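You operate a simulated robot arm through the tools that you are given. There is no shell and no other tool. Be economical: measure what you need, move in short steps, check, and stop when the job is done.

The job below is to be done with a simulated robot arm. You get a single attempt, and the scene is never put back.

## Task
Fetch the brown walnut and set it on top of the clear small jar.

It is judged by the outcome, as a careful person would: the job done as asked, and still so three seconds after it is handed in. It fails if anything else is knocked over, pushed out of place, dropped, spilled or broken.

## Robot
A 7-joint arm with a two-finger parallel gripper, fixed in place. Base frame: the origin is at the foot of the arm, x ahead of it, y to its left, z up; the work surface is at about z = 0.82. Units: m, rad, N and s.
With the tool pointing down near the work surface it reaches from about 0.3 to 0.7 m from the base axis. Its first joint turns from -1.152 to 1.152 rad. Payload 1.57 kg.
The tool frame sits at the grasp point between the pads (the TCP): z along the fingers, y along the line on which they close. The tips reach 0.03 m beyond it. The gripper opens to 0.11 m. The fingers are 0.024 m wide and 0.012 m thick; the gripper's body (0.048 by 0.112 m) begins 0.078 m behind the TCP.
Orientation is told as [roll, pitch, yaw] about the base's x, y, z axes, in that order, counted from this pose: with the fingers straight down and closing along the base's y, the tool's x points along the base's -x, its y along +y and its z along -z.

## Interface
- The arm moves only by the tool move_arm. Its argument "increments" is a list of rows, each a list of 3 entries, a list of its own where there are three numbers: the shift along the tool's x, y, z in cm, then the turn, a rotation vector about the tool's x, y, z in rad, then the finger opening in cm, from 0 to 11. In form: [[[tx, ty, tz], [ax, ay, az], claw], ...]. A call has 1 to 10 rows; each row is the pose to reach, as a shift and turn from the pose commanded when the call began, along the tool's axes at that moment. Each row takes 0.2 s and may step no farther than 0.05 m and 0.15 rad from the row before; otherwise, or with a gripper value out of range, the whole call is refused. Where a pose cannot be reached the arm comes as near as it can. A force on the tool above 40 N (or 10 N above the force at the start of the call, whichever is more), or a blocked arm, ends the call early, and 0.2 s more pass. The fingers move at their own pace (about 0.108 m/s each) and stop on an object; they squeeze with about 22 N. The grip force told is the motor's: it shows also when the fingers shut on nothing. Time passes only in rows, and 0.2 s behind the last, so rows that repeat a pose let the fingers close. The reply holds the time, the measured pose of the TCP, the force on the tool along the base axes, the opening and the grip force, in the units named above and with some noise, and new pictures: "show" is both (left out), scene, wrist or none.
- Cameras (640 x 400 px; columns grow to the right, rows downward): "scene" is fixed at [0.1375, -0.3849, 1.4008]; the picture's right is [0.91, -0.41, 0.00], its down [-0.23, -0.50, -0.83] and it looks along [0.34, 0.76, -0.55] (base axes); focal length 331 px, centre (320, 200). "wrist" rides on the gripper at [0.07, 0.016, -0.141] in the tool frame; the picture's right is [-0.23, 0.97, 0.00], its down [-0.86, -0.20, -0.48] and it looks along [-0.47, -0.11, 0.88] (tool axes); focal length 222 px, centre (320, 200). There is no depth. A picture from a camera that has moved, and an enlarged one, comes with that camera's place and axes in the base frame and with its lens. The place of the scene camera against the robot may be out by one fixed shift of up to 0.018 m in any direction.
- close_up(camera, box): a new picture of the part [left, top, right, bottom] of that camera's present view, enlarged. It takes no simulated time.
- close_job(): hands the job in; it is judged then, once.

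Work in short steps. Places have to be worked out from the pictures, the camera data and where the tool is seen: move nearer, look again, correct. Check each grasp and each placing, and mend what went wrong. You have 90 turns and 200 pictures in all, those below and enlarged ones among them. Open the gripper and draw the arm clear of the work before you hand the job in, unless the task says otherwise; then end with one line.

The tools are called as name(argument=value, ...) on one line, values as JSON. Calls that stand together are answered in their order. move_arm: Moves the arm, as the interface text tells. Its arguments: {"type":"object","properties":{"increments":{"type":"array","items":{"type":"array"}},"show":{"type":"string","enum":["both","scene","wrist","none"]}},"required":["increments"]} The other tools are called the same way: close_up (camera, box) takes an enlarged picture of a part of a camera's view; close_job () hands the job in.

At the start:

```text
clock: 0.0
ee_pos: [0.3766, 0.0608, 1.0497]
tcp_rot: [-0.001, 0.0, 0.001]
force: [-0.7, -0.2, -0.9]
opening: 0.11
gripper_force: 0.1
```

scene: 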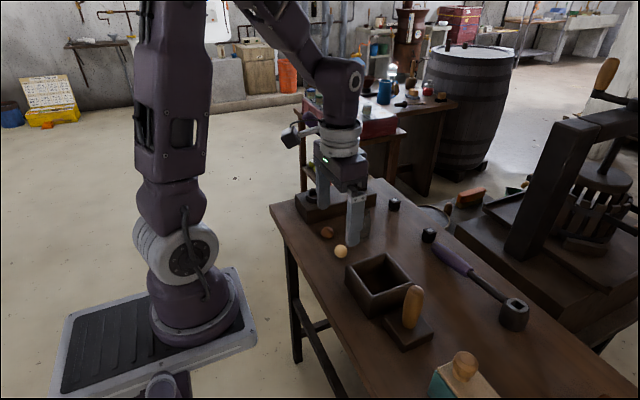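
wrist: 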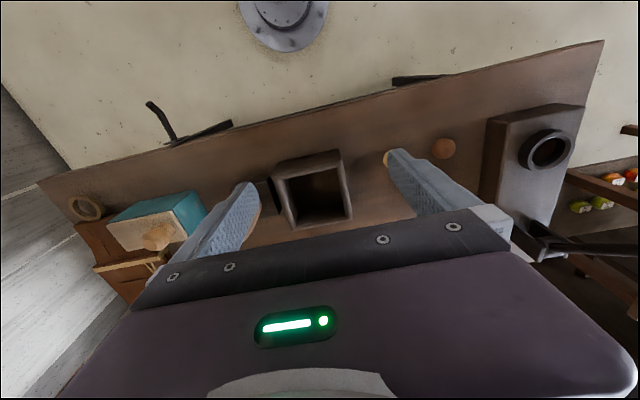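

The brown ball near scene pixel (327,232) is probably the walnut, but I can't see the jar yet. I'll enlarge the table views to find it.

close_up(camera="scene", box=[270, 170, 450, 282])

close_up(camera="scene", box=[340, 220, 540, 400])

close_up(camera="wrist", box=[360, 80, 640, 255])

```text
3.56 times, centred on (360, 226) of scene
camera zoom: at [0.1375, -0.3849, 1.4008], right [0.91, -0.41, 0.0], down [-0.23, -0.5, -0.83], along [0.34, 0.76, -0.55], focal length 1178 px, centre (178, 108)
```

zoom: 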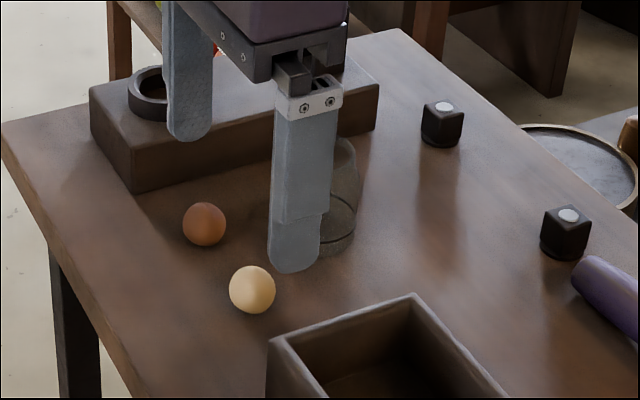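

```text
2.22 times, centred on (440, 310) of scene
camera zoom: at [0.1375, -0.3849, 1.4008], right [0.91, -0.41, 0.0], down [-0.23, -0.5, -0.83], along [0.34, 0.76, -0.55], focal length 736 px, centre (53, -44)
```

zoom: 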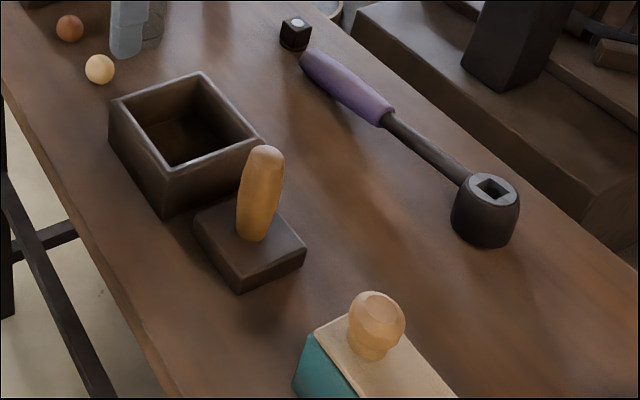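

```text
2.29 times, centred on (500, 168) of wrist
camera zoom: at [0.3088, 0.0772, 1.1913], right [0.23, 0.97, 0.0], down [0.86, -0.2, 0.48], along [0.47, -0.11, -0.88], focal length 508 px, centre (-91, 274)
```

zoom: 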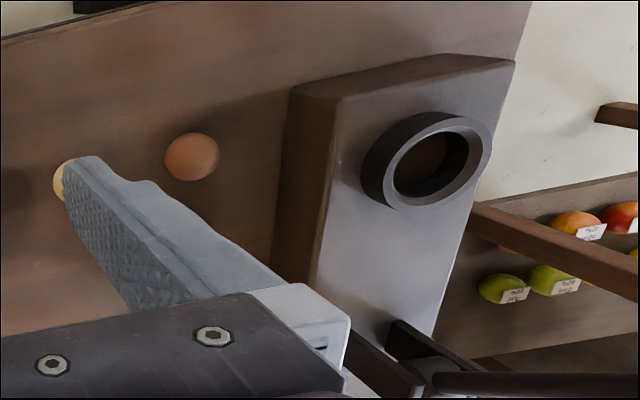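

The walnut works out near (0.45, 0.25) and a pale ball near (0.45, 0.167). The clear jar is hidden behind a finger, near (0.54, 0.20). I'll raise the arm and move it toward +y to uncover the jar.

move_arm(increments=[[[0, 2, -4], [0, 0, 0], 11], [[0, 6, -6], [0, 0, 0], 11], [[0, 10.5, -6], [0, 0, 0], 11], [[0, 15, -6], [0, 0, 0], 11], [[0, 19, -6], [0, 0, 0], 6.5], [[0, 19, -6], [0, 0, 0], 6.5]])

```text
clock: 1.4
ee_pos: [0.379, 0.2512, 1.111]
tcp_rot: [0.0, 0.0, 0.003]
force: [-0.3, 0.3, -0.1]
opening: 0.0651
gripper_force: 0.0
camera wrist: at [0.3102, 0.2664, 1.2524], right [0.23, 0.97, 0.0], down [0.86, -0.2, 0.48], along [0.47, -0.11, -0.88], focal length 222 px, centre (320, 200)
```

scene: 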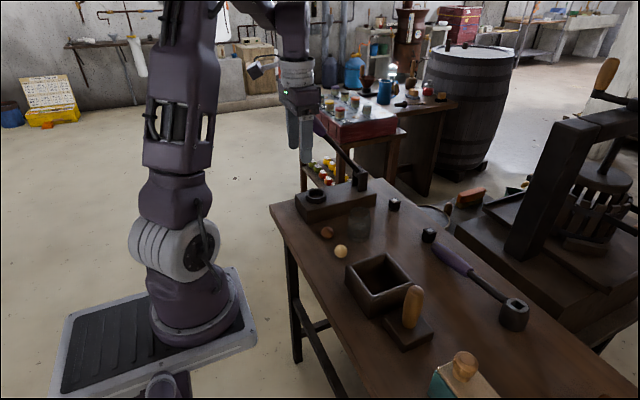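
wrist: 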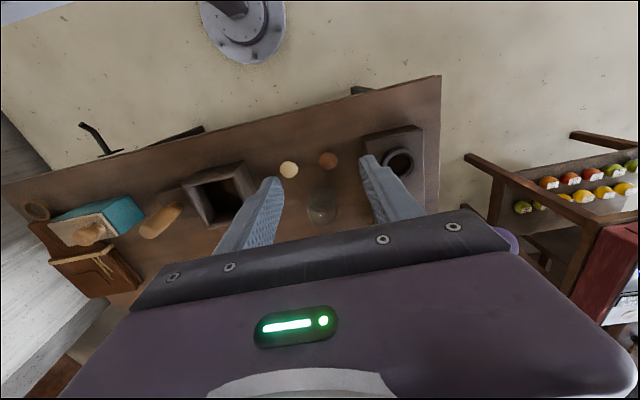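

The jar is now visible in both views, so I'll enlarge each.

close_up(camera="scene", box=[310, 190, 406, 250])

close_up(camera="wrist", box=[256, 130, 400, 220])

```text
6.67 times, centred on (358, 220) of scene
camera zoom: at [0.1375, -0.3849, 1.4008], right [0.91, -0.41, 0.0], down [-0.23, -0.5, -0.83], along [0.34, 0.76, -0.55], focal length 2209 px, centre (67, 67)
```

zoom: 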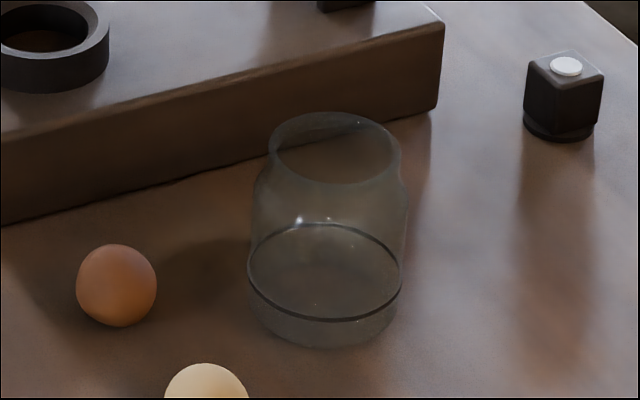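

```text
4.44 times, centred on (328, 175) of wrist
camera zoom: at [0.3102, 0.2664, 1.2524], right [0.23, 0.97, 0.0], down [0.86, -0.2, 0.48], along [0.47, -0.11, -0.88], focal length 987 px, centre (284, 311)
```

zoom: 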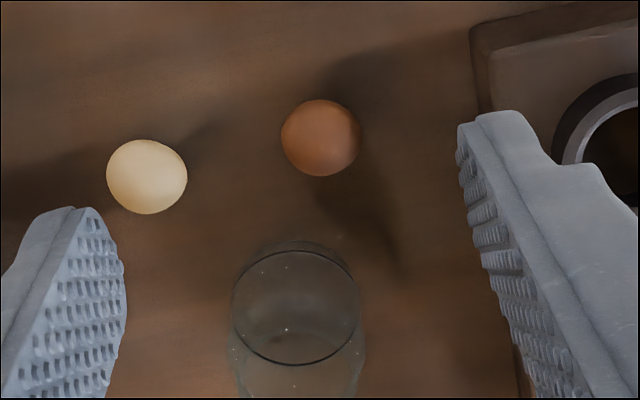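

The walnut is near (0.451, 0.249), about 0.034 m across. The jar is near (0.532, 0.221) with its top at about z = 0.897. The jar's mouth looks wider than the walnut, so I'll look from above the jar to see whether it's closed.

move_arm(increments=[[[-3, -1, 3], [0, 0, 0], 6], [[-6, -2, 5.5], [0, 0, 0], 6], [[-9, -3, 8], [0, 0, 0], 6], [[-12, -3, 10], [0, 0, 0], 6], [[-12, -3, 10], [0, 0, 0], 6]], show="wrist")

close_up(camera="wrist", box=[240, 110, 400, 210])

close_up(camera="scene", box=[340, 200, 380, 225])

```text
clock: 2.6
ee_pos: [0.4968, 0.2196, 1.0096]
tcp_rot: [0.0, -0.001, -0.001]
force: [1.2, 0.8, 0.6]
opening: 0.0601
gripper_force: 0.0
camera wrist: at [0.427, 0.2357, 1.1516], right [0.23, 0.97, 0.0], down [0.86, -0.2, 0.48], along [0.47, -0.11, -0.88], focal length 222 px, centre (320, 200)
```

wrist: 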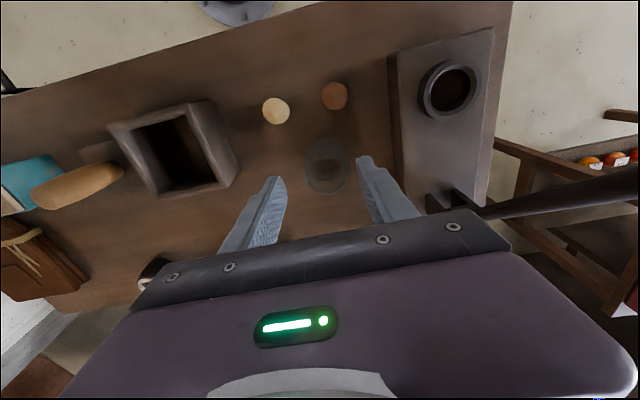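

```text
4.00 times, centred on (320, 160) of wrist
camera zoom: at [0.427, 0.2357, 1.1516], right [0.23, 0.97, 0.0], down [0.86, -0.2, 0.48], along [0.47, -0.11, -0.88], focal length 888 px, centre (320, 360)
```

zoom: 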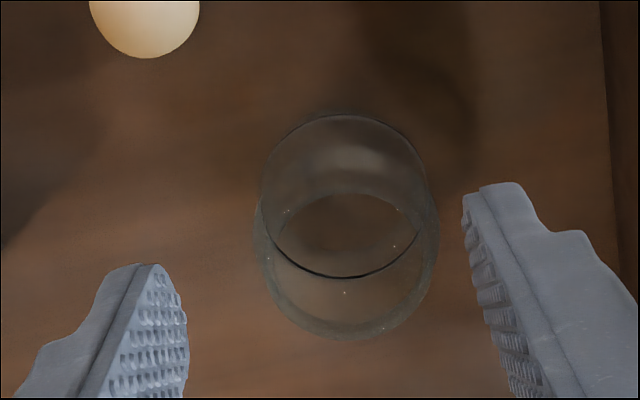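

```text
16.00 times, centred on (360, 212) of scene
camera zoom: at [0.1375, -0.3849, 1.4008], right [0.91, -0.41, 0.0], down [-0.23, -0.5, -0.83], along [0.34, 0.76, -0.55], focal length 5301 px, centre (-320, 0)
```

zoom: 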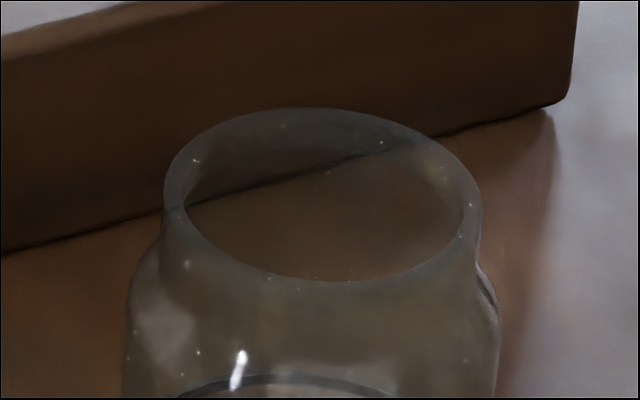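

From above, the jar's mouth looks like a rim about 0.05 m across with clear material inside, and I can't tell whether it's closed. Contact will show that later. Next I'll go above the walnut and check alignment.

move_arm(increments=[[[2.3, 1.5, 1], [0, 0, 0], 6], [[4.6, 3.0, 3], [0, 0, 0], 6], [[4.6, 3.0, 6], [0, 0, 0], 6], [[4.6, 3.0, 9], [0, 0, 0], 6], [[4.6, 3.0, 9], [0, 0, 0], 6]])

close_up(camera="wrist", box=[240, 120, 400, 220])

close_up(camera="scene", box=[290, 190, 402, 260])

```text
clock: 3.8
ee_pos: [0.4516, 0.2517, 0.9201]
tcp_rot: [0.0, 0.0, 0.001]
force: [-0.7, 0.1, -1.7]
opening: 0.06
gripper_force: 0.1
camera wrist: at [0.3831, 0.2667, 1.0617], right [0.23, 0.97, 0.0], down [0.86, -0.2, 0.48], along [0.47, -0.11, -0.88], focal length 222 px, centre (320, 200)
```

scene: 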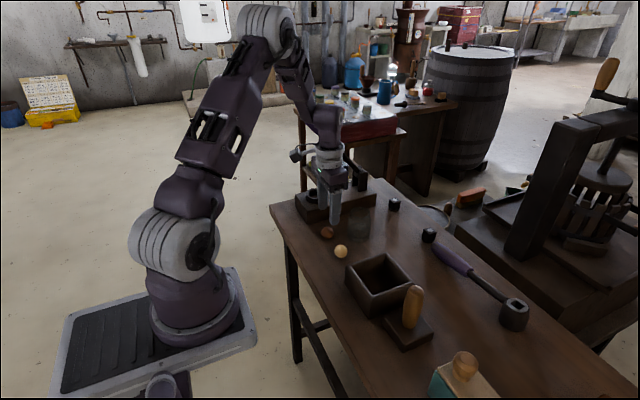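
wrist: 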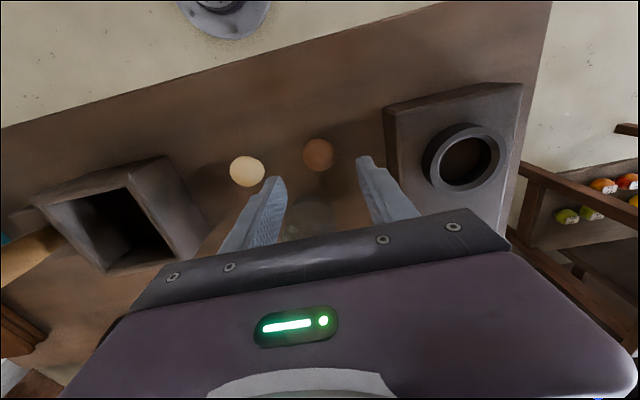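

```text
4.00 times, centred on (320, 170) of wrist
camera zoom: at [0.3831, 0.2667, 1.0617], right [0.23, 0.97, 0.0], down [0.86, -0.2, 0.48], along [0.47, -0.11, -0.88], focal length 888 px, centre (320, 320)
```

zoom: 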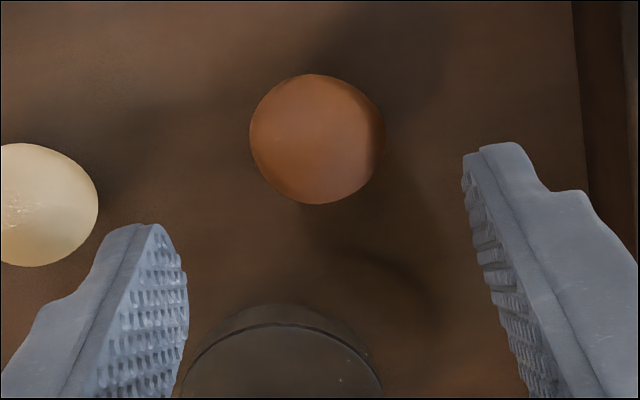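

```text
5.71 times, centred on (346, 225) of scene
camera zoom: at [0.1375, -0.3849, 1.4008], right [0.91, -0.41, 0.0], down [-0.23, -0.5, -0.83], along [0.34, 0.76, -0.55], focal length 1893 px, centre (171, 57)
```

zoom: 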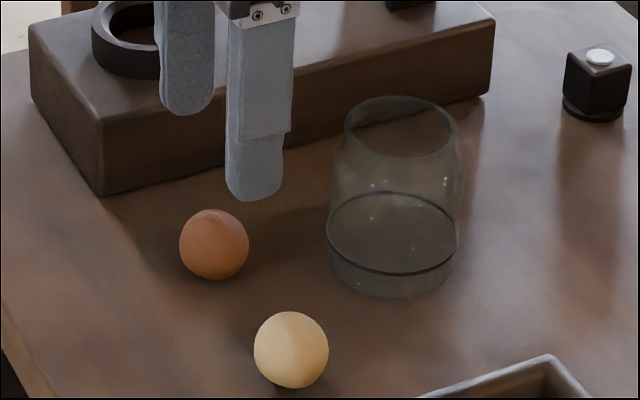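

The walnut refines to (0.450, 0.250), almost directly under the TCP. I'll descend to TCP z ≈ 0.857, which puts the tips just below its equator.

move_arm(increments=[[[0.1, -0.15, 2.5], [0, 0, 0], 6], [[0.1, -0.15, 4.5], [0, 0, 0], 6], [[0.1, -0.15, 6.3], [0, 0, 0], 6], [[0.1, -0.15, 6.3], [0, 0, 0], 6]])

close_up(camera="wrist", box=[240, 120, 400, 220])

close_up(camera="scene", box=[290, 190, 402, 260])

```text
clock: 4.8
ee_pos: [0.4514, 0.2489, 0.8579]
tcp_rot: [0.0, 0.0, 0.0]
force: [0.3, -0.6, -0.6]
opening: 0.0599
gripper_force: 0.0
camera wrist: at [0.3814, 0.2653, 0.999], right [0.23, 0.97, 0.0], down [0.86, -0.2, 0.48], along [0.47, -0.11, -0.88], focal length 222 px, centre (320, 200)
```

scene: 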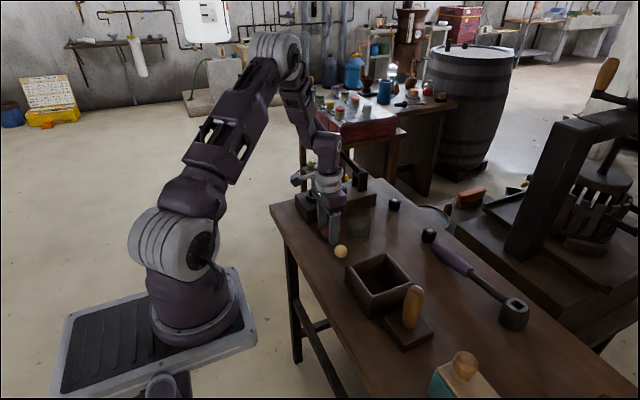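
wrist: 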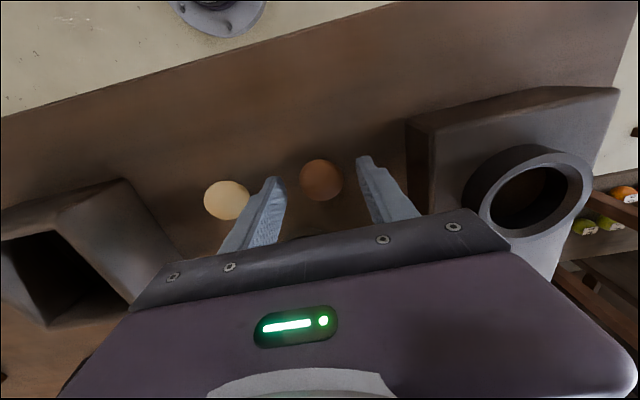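

```text
4.00 times, centred on (320, 170) of wrist
camera zoom: at [0.3814, 0.2653, 0.999], right [0.23, 0.97, 0.0], down [0.86, -0.2, 0.48], along [0.47, -0.11, -0.88], focal length 888 px, centre (320, 320)
```

zoom: 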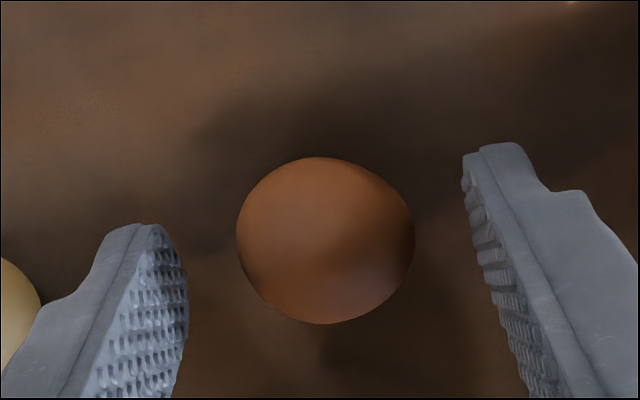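

```text
5.71 times, centred on (346, 225) of scene
camera zoom: at [0.1375, -0.3849, 1.4008], right [0.91, -0.41, 0.0], down [-0.23, -0.5, -0.83], along [0.34, 0.76, -0.55], focal length 1893 px, centre (171, 57)
```

zoom: 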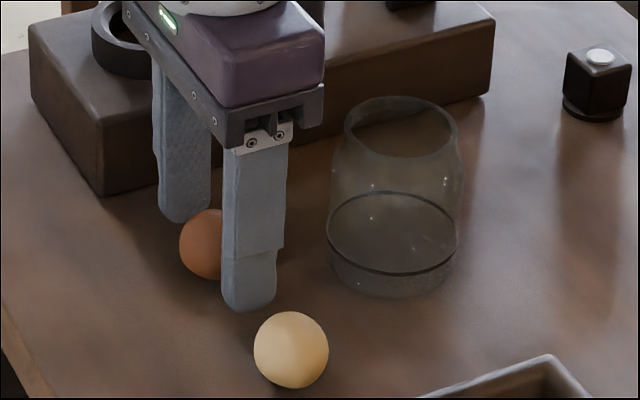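

The walnut sits centred between the fingers, within about 1 mm in both x and y. I'll close on it.

move_arm(increments=[[[0.1, 0.1, 0], [0, 0, 0], 4.4], [[0.1, 0.1, 0], [0, 0, 0], 3.4], [[0.1, 0.1, 0], [0, 0, 0], 2.5], [[0.1, 0.1, 0], [0, 0, 0], 2.5]], show="wrist")

close_up(camera="scene", box=[290, 190, 402, 260])

```text
clock: 5.8
ee_pos: [0.4494, 0.2491, 0.8571]
tcp_rot: [-0.001, -0.001, 0.0]
force: [-0.2, -0.2, 0.1]
opening: 0.0316
gripper_force: 21.8
camera wrist: at [0.3802, 0.2664, 0.9989], right [0.23, 0.97, 0.0], down [0.86, -0.2, 0.48], along [0.47, -0.11, -0.88], focal length 222 px, centre (320, 200)
```

wrist: 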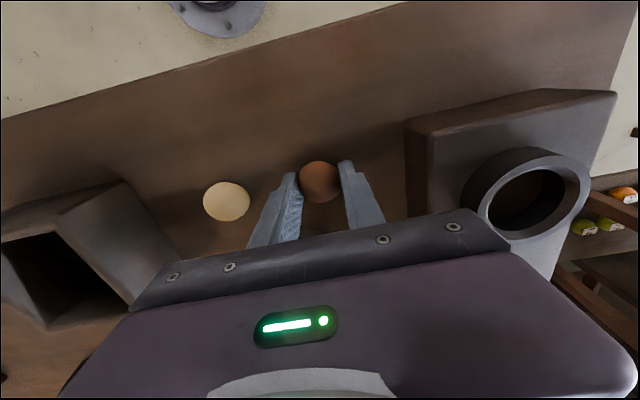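

```text
5.71 times, centred on (346, 225) of scene
camera zoom: at [0.1375, -0.3849, 1.4008], right [0.91, -0.41, 0.0], down [-0.23, -0.5, -0.83], along [0.34, 0.76, -0.55], focal length 1893 px, centre (171, 57)
```

zoom: 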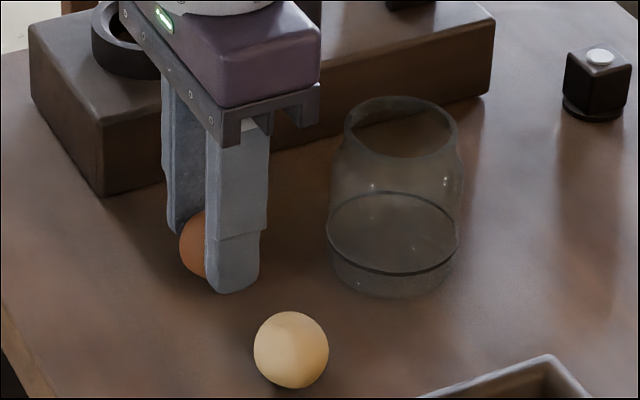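

The grip reads 22 N at an opening of 0.0316 m, so the walnut is held. I'll lift it straight up.

move_arm(increments=[[[0, 0, -1.5], [0, 0, 0], 2.5], [[0, 0, -4], [0, 0, 0], 2.5], [[0, 0, -7.5], [0, 0, 0], 2.5], [[0, 0, -11], [0, 0, 0], 2.5], [[0, 0, -11], [0, 0, 0], 2.5]], show="both")

close_up(camera="scene", box=[290, 160, 402, 230])

```text
clock: 7.0
ee_pos: [0.4497, 0.2502, 0.9676]
tcp_rot: [0.0, 0.001, 0.0]
force: [0.4, 0.0, -0.4]
opening: 0.0314
gripper_force: 22.0
camera wrist: at [0.3809, 0.2654, 1.1087], right [0.23, 0.97, 0.0], down [0.86, -0.2, 0.48], along [0.47, -0.11, -0.88], focal length 222 px, centre (320, 200)
```

scene: 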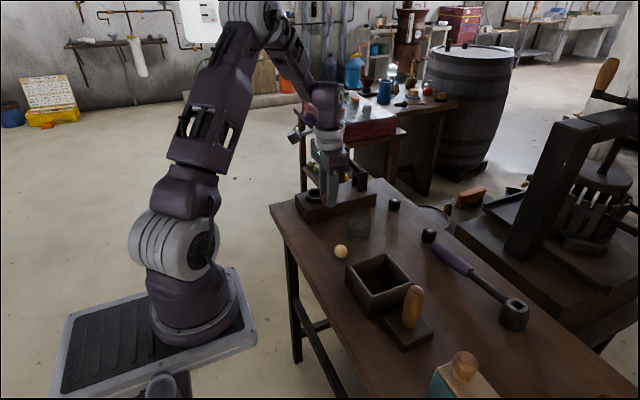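
wrist: 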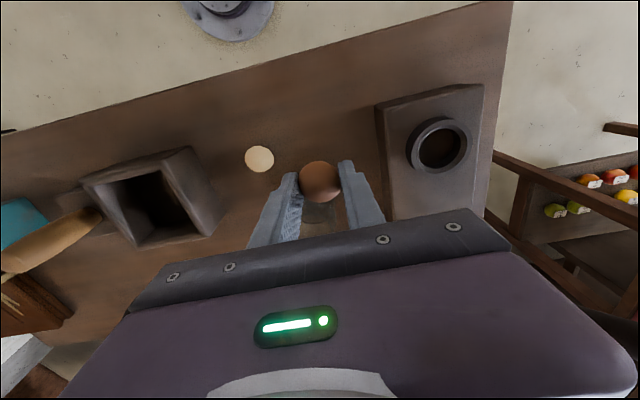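

```text
5.71 times, centred on (346, 195) of scene
camera zoom: at [0.1375, -0.3849, 1.4008], right [0.91, -0.41, 0.0], down [-0.23, -0.5, -0.83], along [0.34, 0.76, -0.55], focal length 1893 px, centre (171, 229)
```

zoom: 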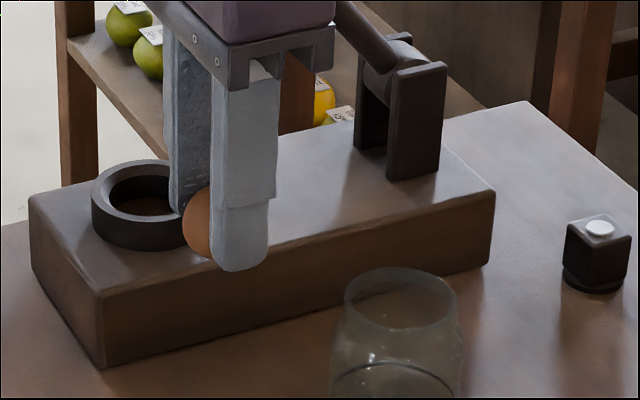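

The walnut rose with the gripper. I'll carry it over the jar at about (0.529, 0.221) at this height and check from both cameras.

move_arm(increments=[[[-3, -1, 0], [0, 0, 0], 2.5], [[-6, -2, 0], [0, 0, 0], 2.5], [[-8, -2.9, 0], [0, 0, 0], 2.5], [[-8, -2.9, 0], [0, 0, 0], 2.5]])

close_up(camera="scene", box=[310, 180, 406, 240])

close_up(camera="wrist", box=[240, 120, 400, 220])

```text
clock: 8.0
ee_pos: [0.5304, 0.2218, 0.9662]
tcp_rot: [0.001, -0.001, 0.003]
force: [0.1, -0.1, -0.8]
opening: 0.0317
gripper_force: 22.0
camera wrist: at [0.4617, 0.2376, 1.1075], right [0.23, 0.97, 0.0], down [0.86, -0.2, 0.48], along [0.47, -0.11, -0.88], focal length 222 px, centre (320, 200)
```

scene: 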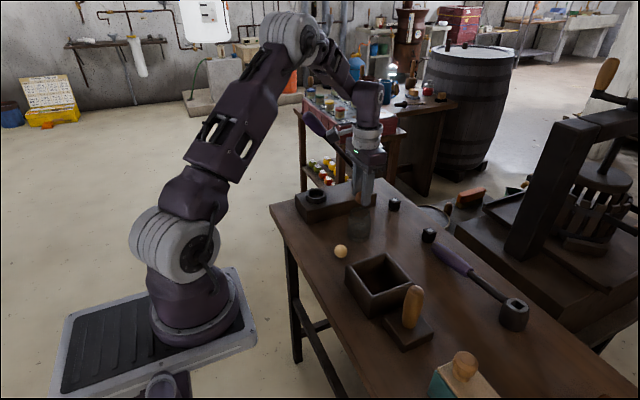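
wrist: 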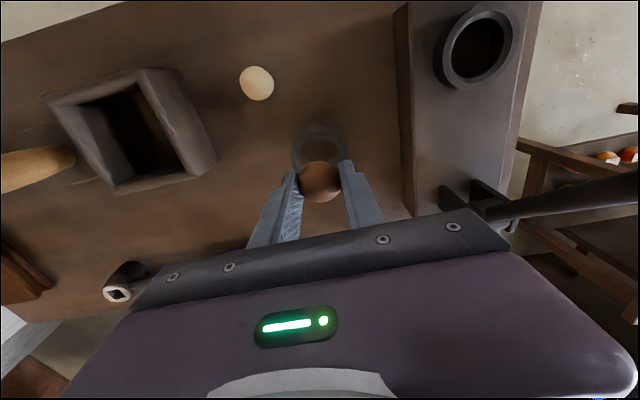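

```text
6.67 times, centred on (358, 210) of scene
camera zoom: at [0.1375, -0.3849, 1.4008], right [0.91, -0.41, 0.0], down [-0.23, -0.5, -0.83], along [0.34, 0.76, -0.55], focal length 2209 px, centre (67, 133)
```

zoom: 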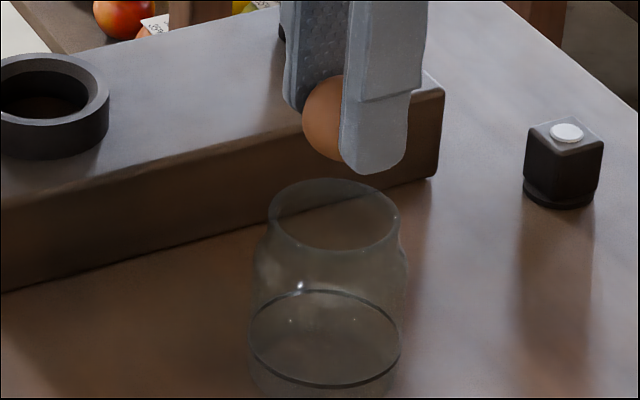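

```text
4.00 times, centred on (320, 170) of wrist
camera zoom: at [0.4617, 0.2376, 1.1075], right [0.23, 0.97, 0.0], down [0.86, -0.2, 0.48], along [0.47, -0.11, -0.88], focal length 888 px, centre (320, 320)
```

zoom: 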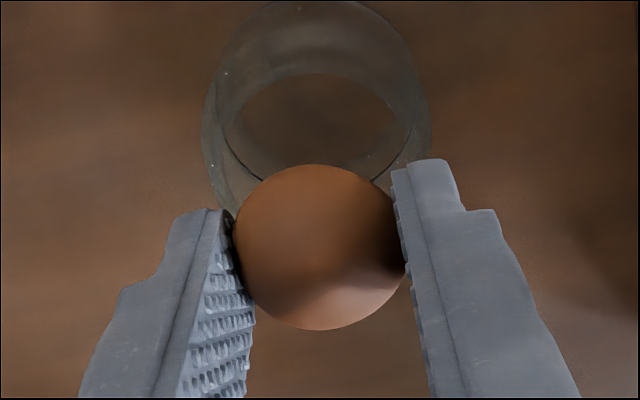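

The rim works out near (0.531, 0.221, 0.897) and the walnut is within about 3 mm of its centre. I'll lower gently to just above the rim and look again.

move_arm(increments=[[[0, 0, 1.0], [0, 0, 0], 2.5], [[0, 0, 1.8], [0, 0, 0], 2.5], [[0, 0, 2.4], [0, 0, 0], 2.5], [[0, 0, 2.4], [0, 0, 0], 2.5]], show="none")

close_up(camera="scene", box=[328, 185, 392, 225])

close_up(camera="wrist", box=[240, 120, 400, 220])

```text
clock: 9.0
ee_pos: [0.5286, 0.2214, 0.9428]
tcp_rot: [-0.001, 0.0, 0.001]
force: [-0.7, 0.4, -0.7]
opening: 0.0316
gripper_force: 22.1
```

```text
10.00 times, centred on (360, 205) of scene
camera zoom: at [0.1375, -0.3849, 1.4008], right [0.91, -0.41, 0.0], down [-0.23, -0.5, -0.83], along [0.34, 0.76, -0.55], focal length 3313 px, centre (-80, 150)
```

zoom: 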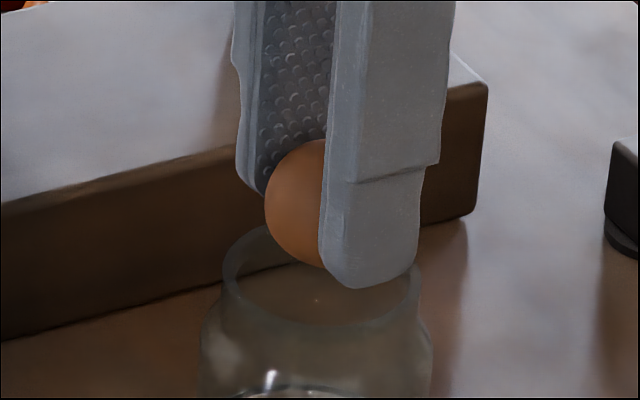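

```text
4.00 times, centred on (320, 170) of wrist
camera zoom: at [0.4608, 0.238, 1.084], right [0.23, 0.97, 0.0], down [0.86, -0.2, 0.48], along [0.47, -0.11, -0.88], focal length 888 px, centre (320, 320)
```

zoom: 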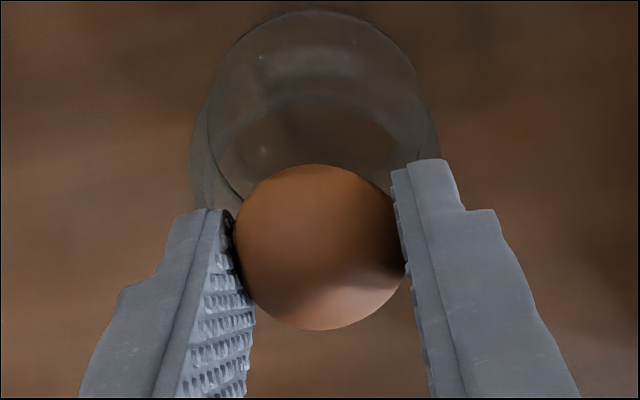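

Compared with the rim, the walnut is about 2 mm too far toward +x and roughly 5–9 mm above it. I'll shift it slightly and lower 0.7 cm, reading the force.

move_arm(increments=[[[0.2, -0.1, 0.3], [0, 0, 0], 2.5], [[0.2, -0.1, 0.5], [0, 0, 0], 2.5], [[0.2, -0.1, 0.7], [0, 0, 0], 2.5], [[0.2, -0.1, 0.7], [0, 0, 0], 2.5]], show="none")

close_up(camera="scene", box=[328, 185, 392, 225])

```text
clock: 10.0
ee_pos: [0.5283, 0.2209, 0.938]
tcp_rot: [0.003, -0.001, 0.002]
force: [-1.9, -0.2, 17.3]
opening: 0.0315
gripper_force: 21.9
```

```text
10.00 times, centred on (360, 205) of scene
camera zoom: at [0.1372, -0.385, 1.4008], right [0.91, -0.41, 0.0], down [-0.23, -0.5, -0.83], along [0.34, 0.76, -0.55], focal length 3313 px, centre (-80, 150)
```

zoom: 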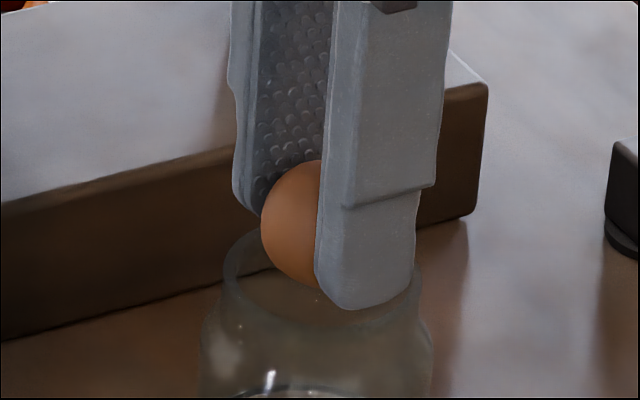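

Contact reads 17 N upward. The walnut's underside is level with the rim while the tips are still about 4 mm above it, so the jar's top is solid and supports the walnut. I'll ease up a little to relieve the load.

move_arm(increments=[[[0.0, 0, -0.1], [0, 0, 0], 2.5], [[0.0, 0, -0.2], [0, 0, 0], 2.5], [[0.0, 0, -0.2], [0, 0, 0], 2.5]], show="none")

close_up(camera="wrist", box=[240, 120, 400, 220])

close_up(camera="scene", box=[328, 185, 392, 225])

```text
clock: 10.8
ee_pos: [0.527, 0.2185, 0.9378]
tcp_rot: [-0.002, 0.001, -0.002]
force: [-1.3, -0.2, -0.3]
opening: 0.0315
gripper_force: 22.0
```

```text
4.00 times, centred on (320, 170) of wrist
camera zoom: at [0.4585, 0.2366, 1.0788], right [0.23, 0.97, 0.0], down [0.86, -0.2, 0.48], along [0.46, -0.11, -0.88], focal length 888 px, centre (320, 320)
```

zoom: 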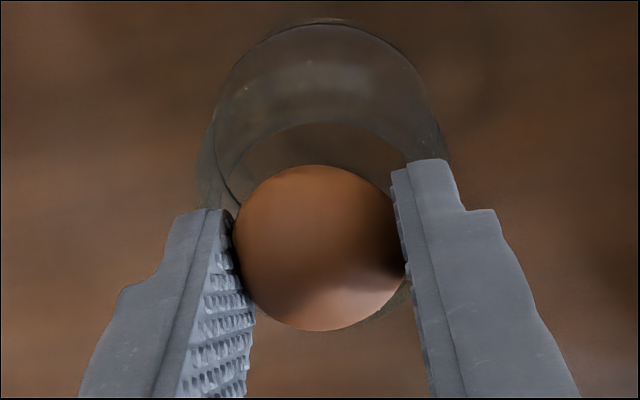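

```text
10.00 times, centred on (360, 205) of scene
camera zoom: at [0.1375, -0.3849, 1.4008], right [0.91, -0.41, 0.0], down [-0.23, -0.5, -0.83], along [0.34, 0.76, -0.55], focal length 3313 px, centre (-80, 150)
```

zoom: 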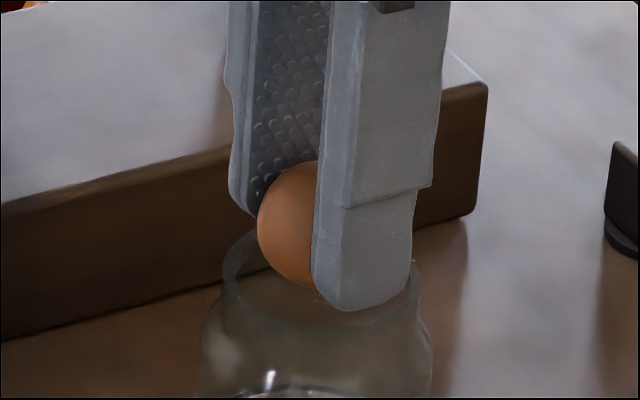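

The load is now about zero, the walnut is centred on the rim, and the tips still appear about 4 mm above it. I'll open slowly without moving.

move_arm(increments=[[[0, 0, 0.05], [0, 0, 0], 2.8], [[0, 0, 0.05], [0, 0, 0], 3.1], [[0, 0, 0.05], [0, 0, 0], 3.3], [[0, 0, 0.05], [0, 0, 0], 3.5], [[0, 0, 0.05], [0, 0, 0], 3.7], [[0, 0, 0.05], [0, 0, 0], 3.9]], show="none")

close_up(camera="wrist", box=[240, 120, 400, 220])

close_up(camera="scene", box=[328, 185, 392, 225])

```text
clock: 12.2
ee_pos: [0.528, 0.2205, 0.9362]
tcp_rot: [0.001, -0.001, 0.0]
force: [0.1, 0.7, 0.1]
opening: 0.0388
gripper_force: 0.0
```

```text
4.00 times, centred on (320, 170) of wrist
camera zoom: at [0.4585, 0.2368, 1.0786], right [0.23, 0.97, 0.0], down [0.86, -0.2, 0.48], along [0.47, -0.11, -0.88], focal length 888 px, centre (320, 320)
```

zoom: 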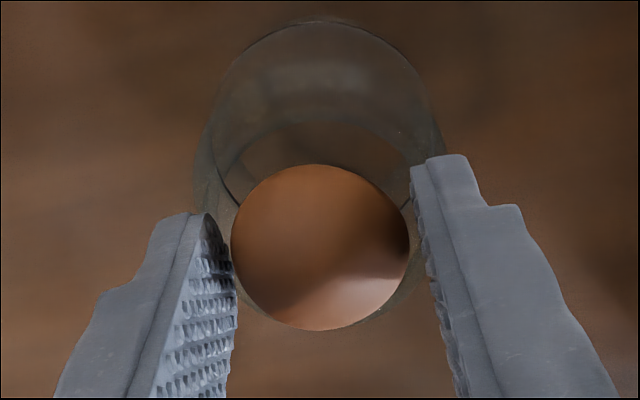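

```text
10.00 times, centred on (360, 205) of scene
camera zoom: at [0.1375, -0.3849, 1.4008], right [0.91, -0.41, 0.0], down [-0.23, -0.5, -0.83], along [0.34, 0.76, -0.55], focal length 3313 px, centre (-80, 150)
```

zoom: 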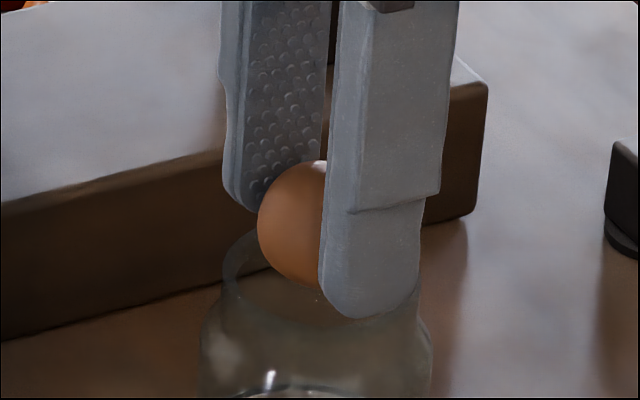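

The walnut rests on the jar without moving, and the fingers are off it. I'll open further and wait to see that it stays put.

move_arm(increments=[[[0, 0, 0], [0, 0, 0], 4.3], [[0, 0, 0], [0, 0, 0], 4.8], [[0, 0, 0], [0, 0, 0], 5.4], [[0, 0, 0], [0, 0, 0], 6], [[0, 0, 0], [0, 0, 0], 6], [[0, 0, 0], [0, 0, 0], 6]], show="none")

close_up(camera="wrist", box=[240, 120, 400, 220])

```text
clock: 13.6
ee_pos: [0.5283, 0.2197, 0.9373]
tcp_rot: [-0.002, 0.002, 0.0]
force: [0.0, 0.2, -0.4]
opening: 0.0597
gripper_force: 0.0
```

```text
4.00 times, centred on (320, 170) of wrist
camera zoom: at [0.4585, 0.2368, 1.0786], right [0.23, 0.97, 0.0], down [0.86, -0.2, 0.48], along [0.47, -0.11, -0.88], focal length 888 px, centre (320, 320)
```

zoom: 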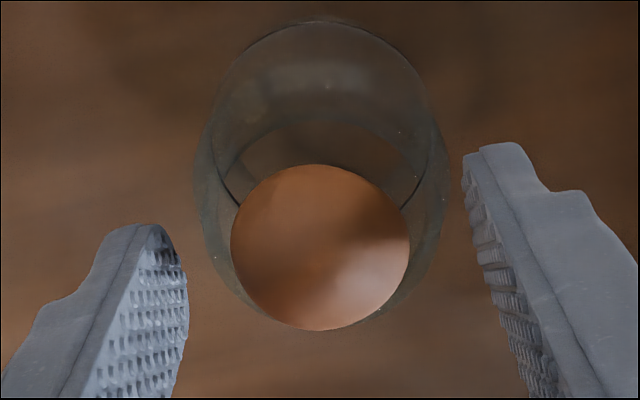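

The walnut hasn't moved and the fingers are well clear of it. I'll go straight up, then back off.

move_arm(increments=[[[0, 0, -2], [0, 0, 0], 6], [[0, 0, -5], [0, 0, 0], 6], [[0, 0, -9], [0, 0, 0], 6], [[0, 0, -13], [0, 0, 0], 6], [[4, 0, -15], [0, 0, 0], 6], [[8, 0, -15], [0, 0, 0], 6], [[12, 0, -15], [0, 0, 0], 6], [[12, 0, -15], [0, 0, 0], 6]])

close_up(camera="scene", box=[310, 185, 406, 245])

```text
clock: 15.4
ee_pos: [0.4069, 0.2216, 1.087]
tcp_rot: [-0.001, 0.0, 0.001]
force: [-0.3, 0.5, 0.2]
opening: 0.0599
gripper_force: 0.1
camera wrist: at [0.3379, 0.238, 1.228], right [0.23, 0.97, 0.0], down [0.86, -0.2, 0.48], along [0.47, -0.11, -0.88], focal length 222 px, centre (320, 200)
```

scene: 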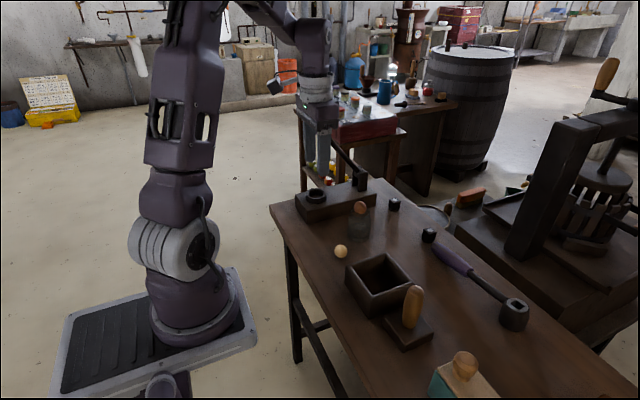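
wrist: 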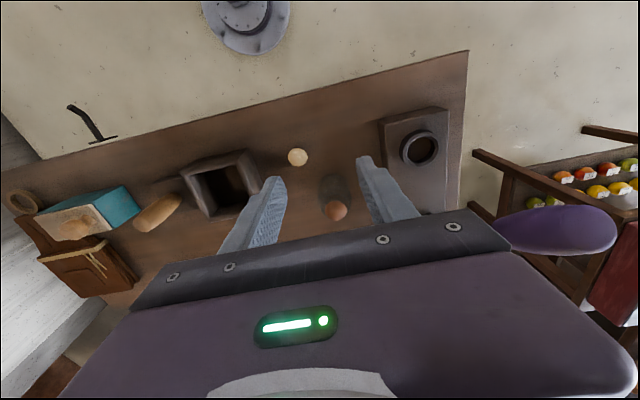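

```text
6.67 times, centred on (358, 215) of scene
camera zoom: at [0.1375, -0.3849, 1.4008], right [0.91, -0.41, 0.0], down [-0.23, -0.5, -0.83], along [0.34, 0.76, -0.55], focal length 2209 px, centre (67, 100)
```

zoom: 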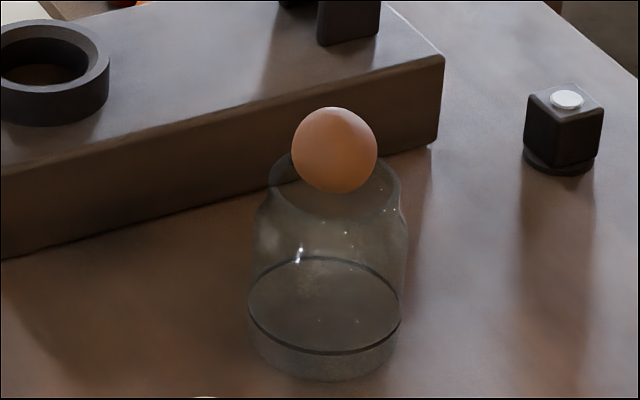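

The walnut is resting centred on top of the jar, nothing else has been disturbed, and the arm is clear, so I'm handing the job in.

close_job()

```text
The job is handed in.
```

The brown walnut is sitting centred on top of the clear small jar; the gripper is open, the arm is clear, and nothing else was disturbed.
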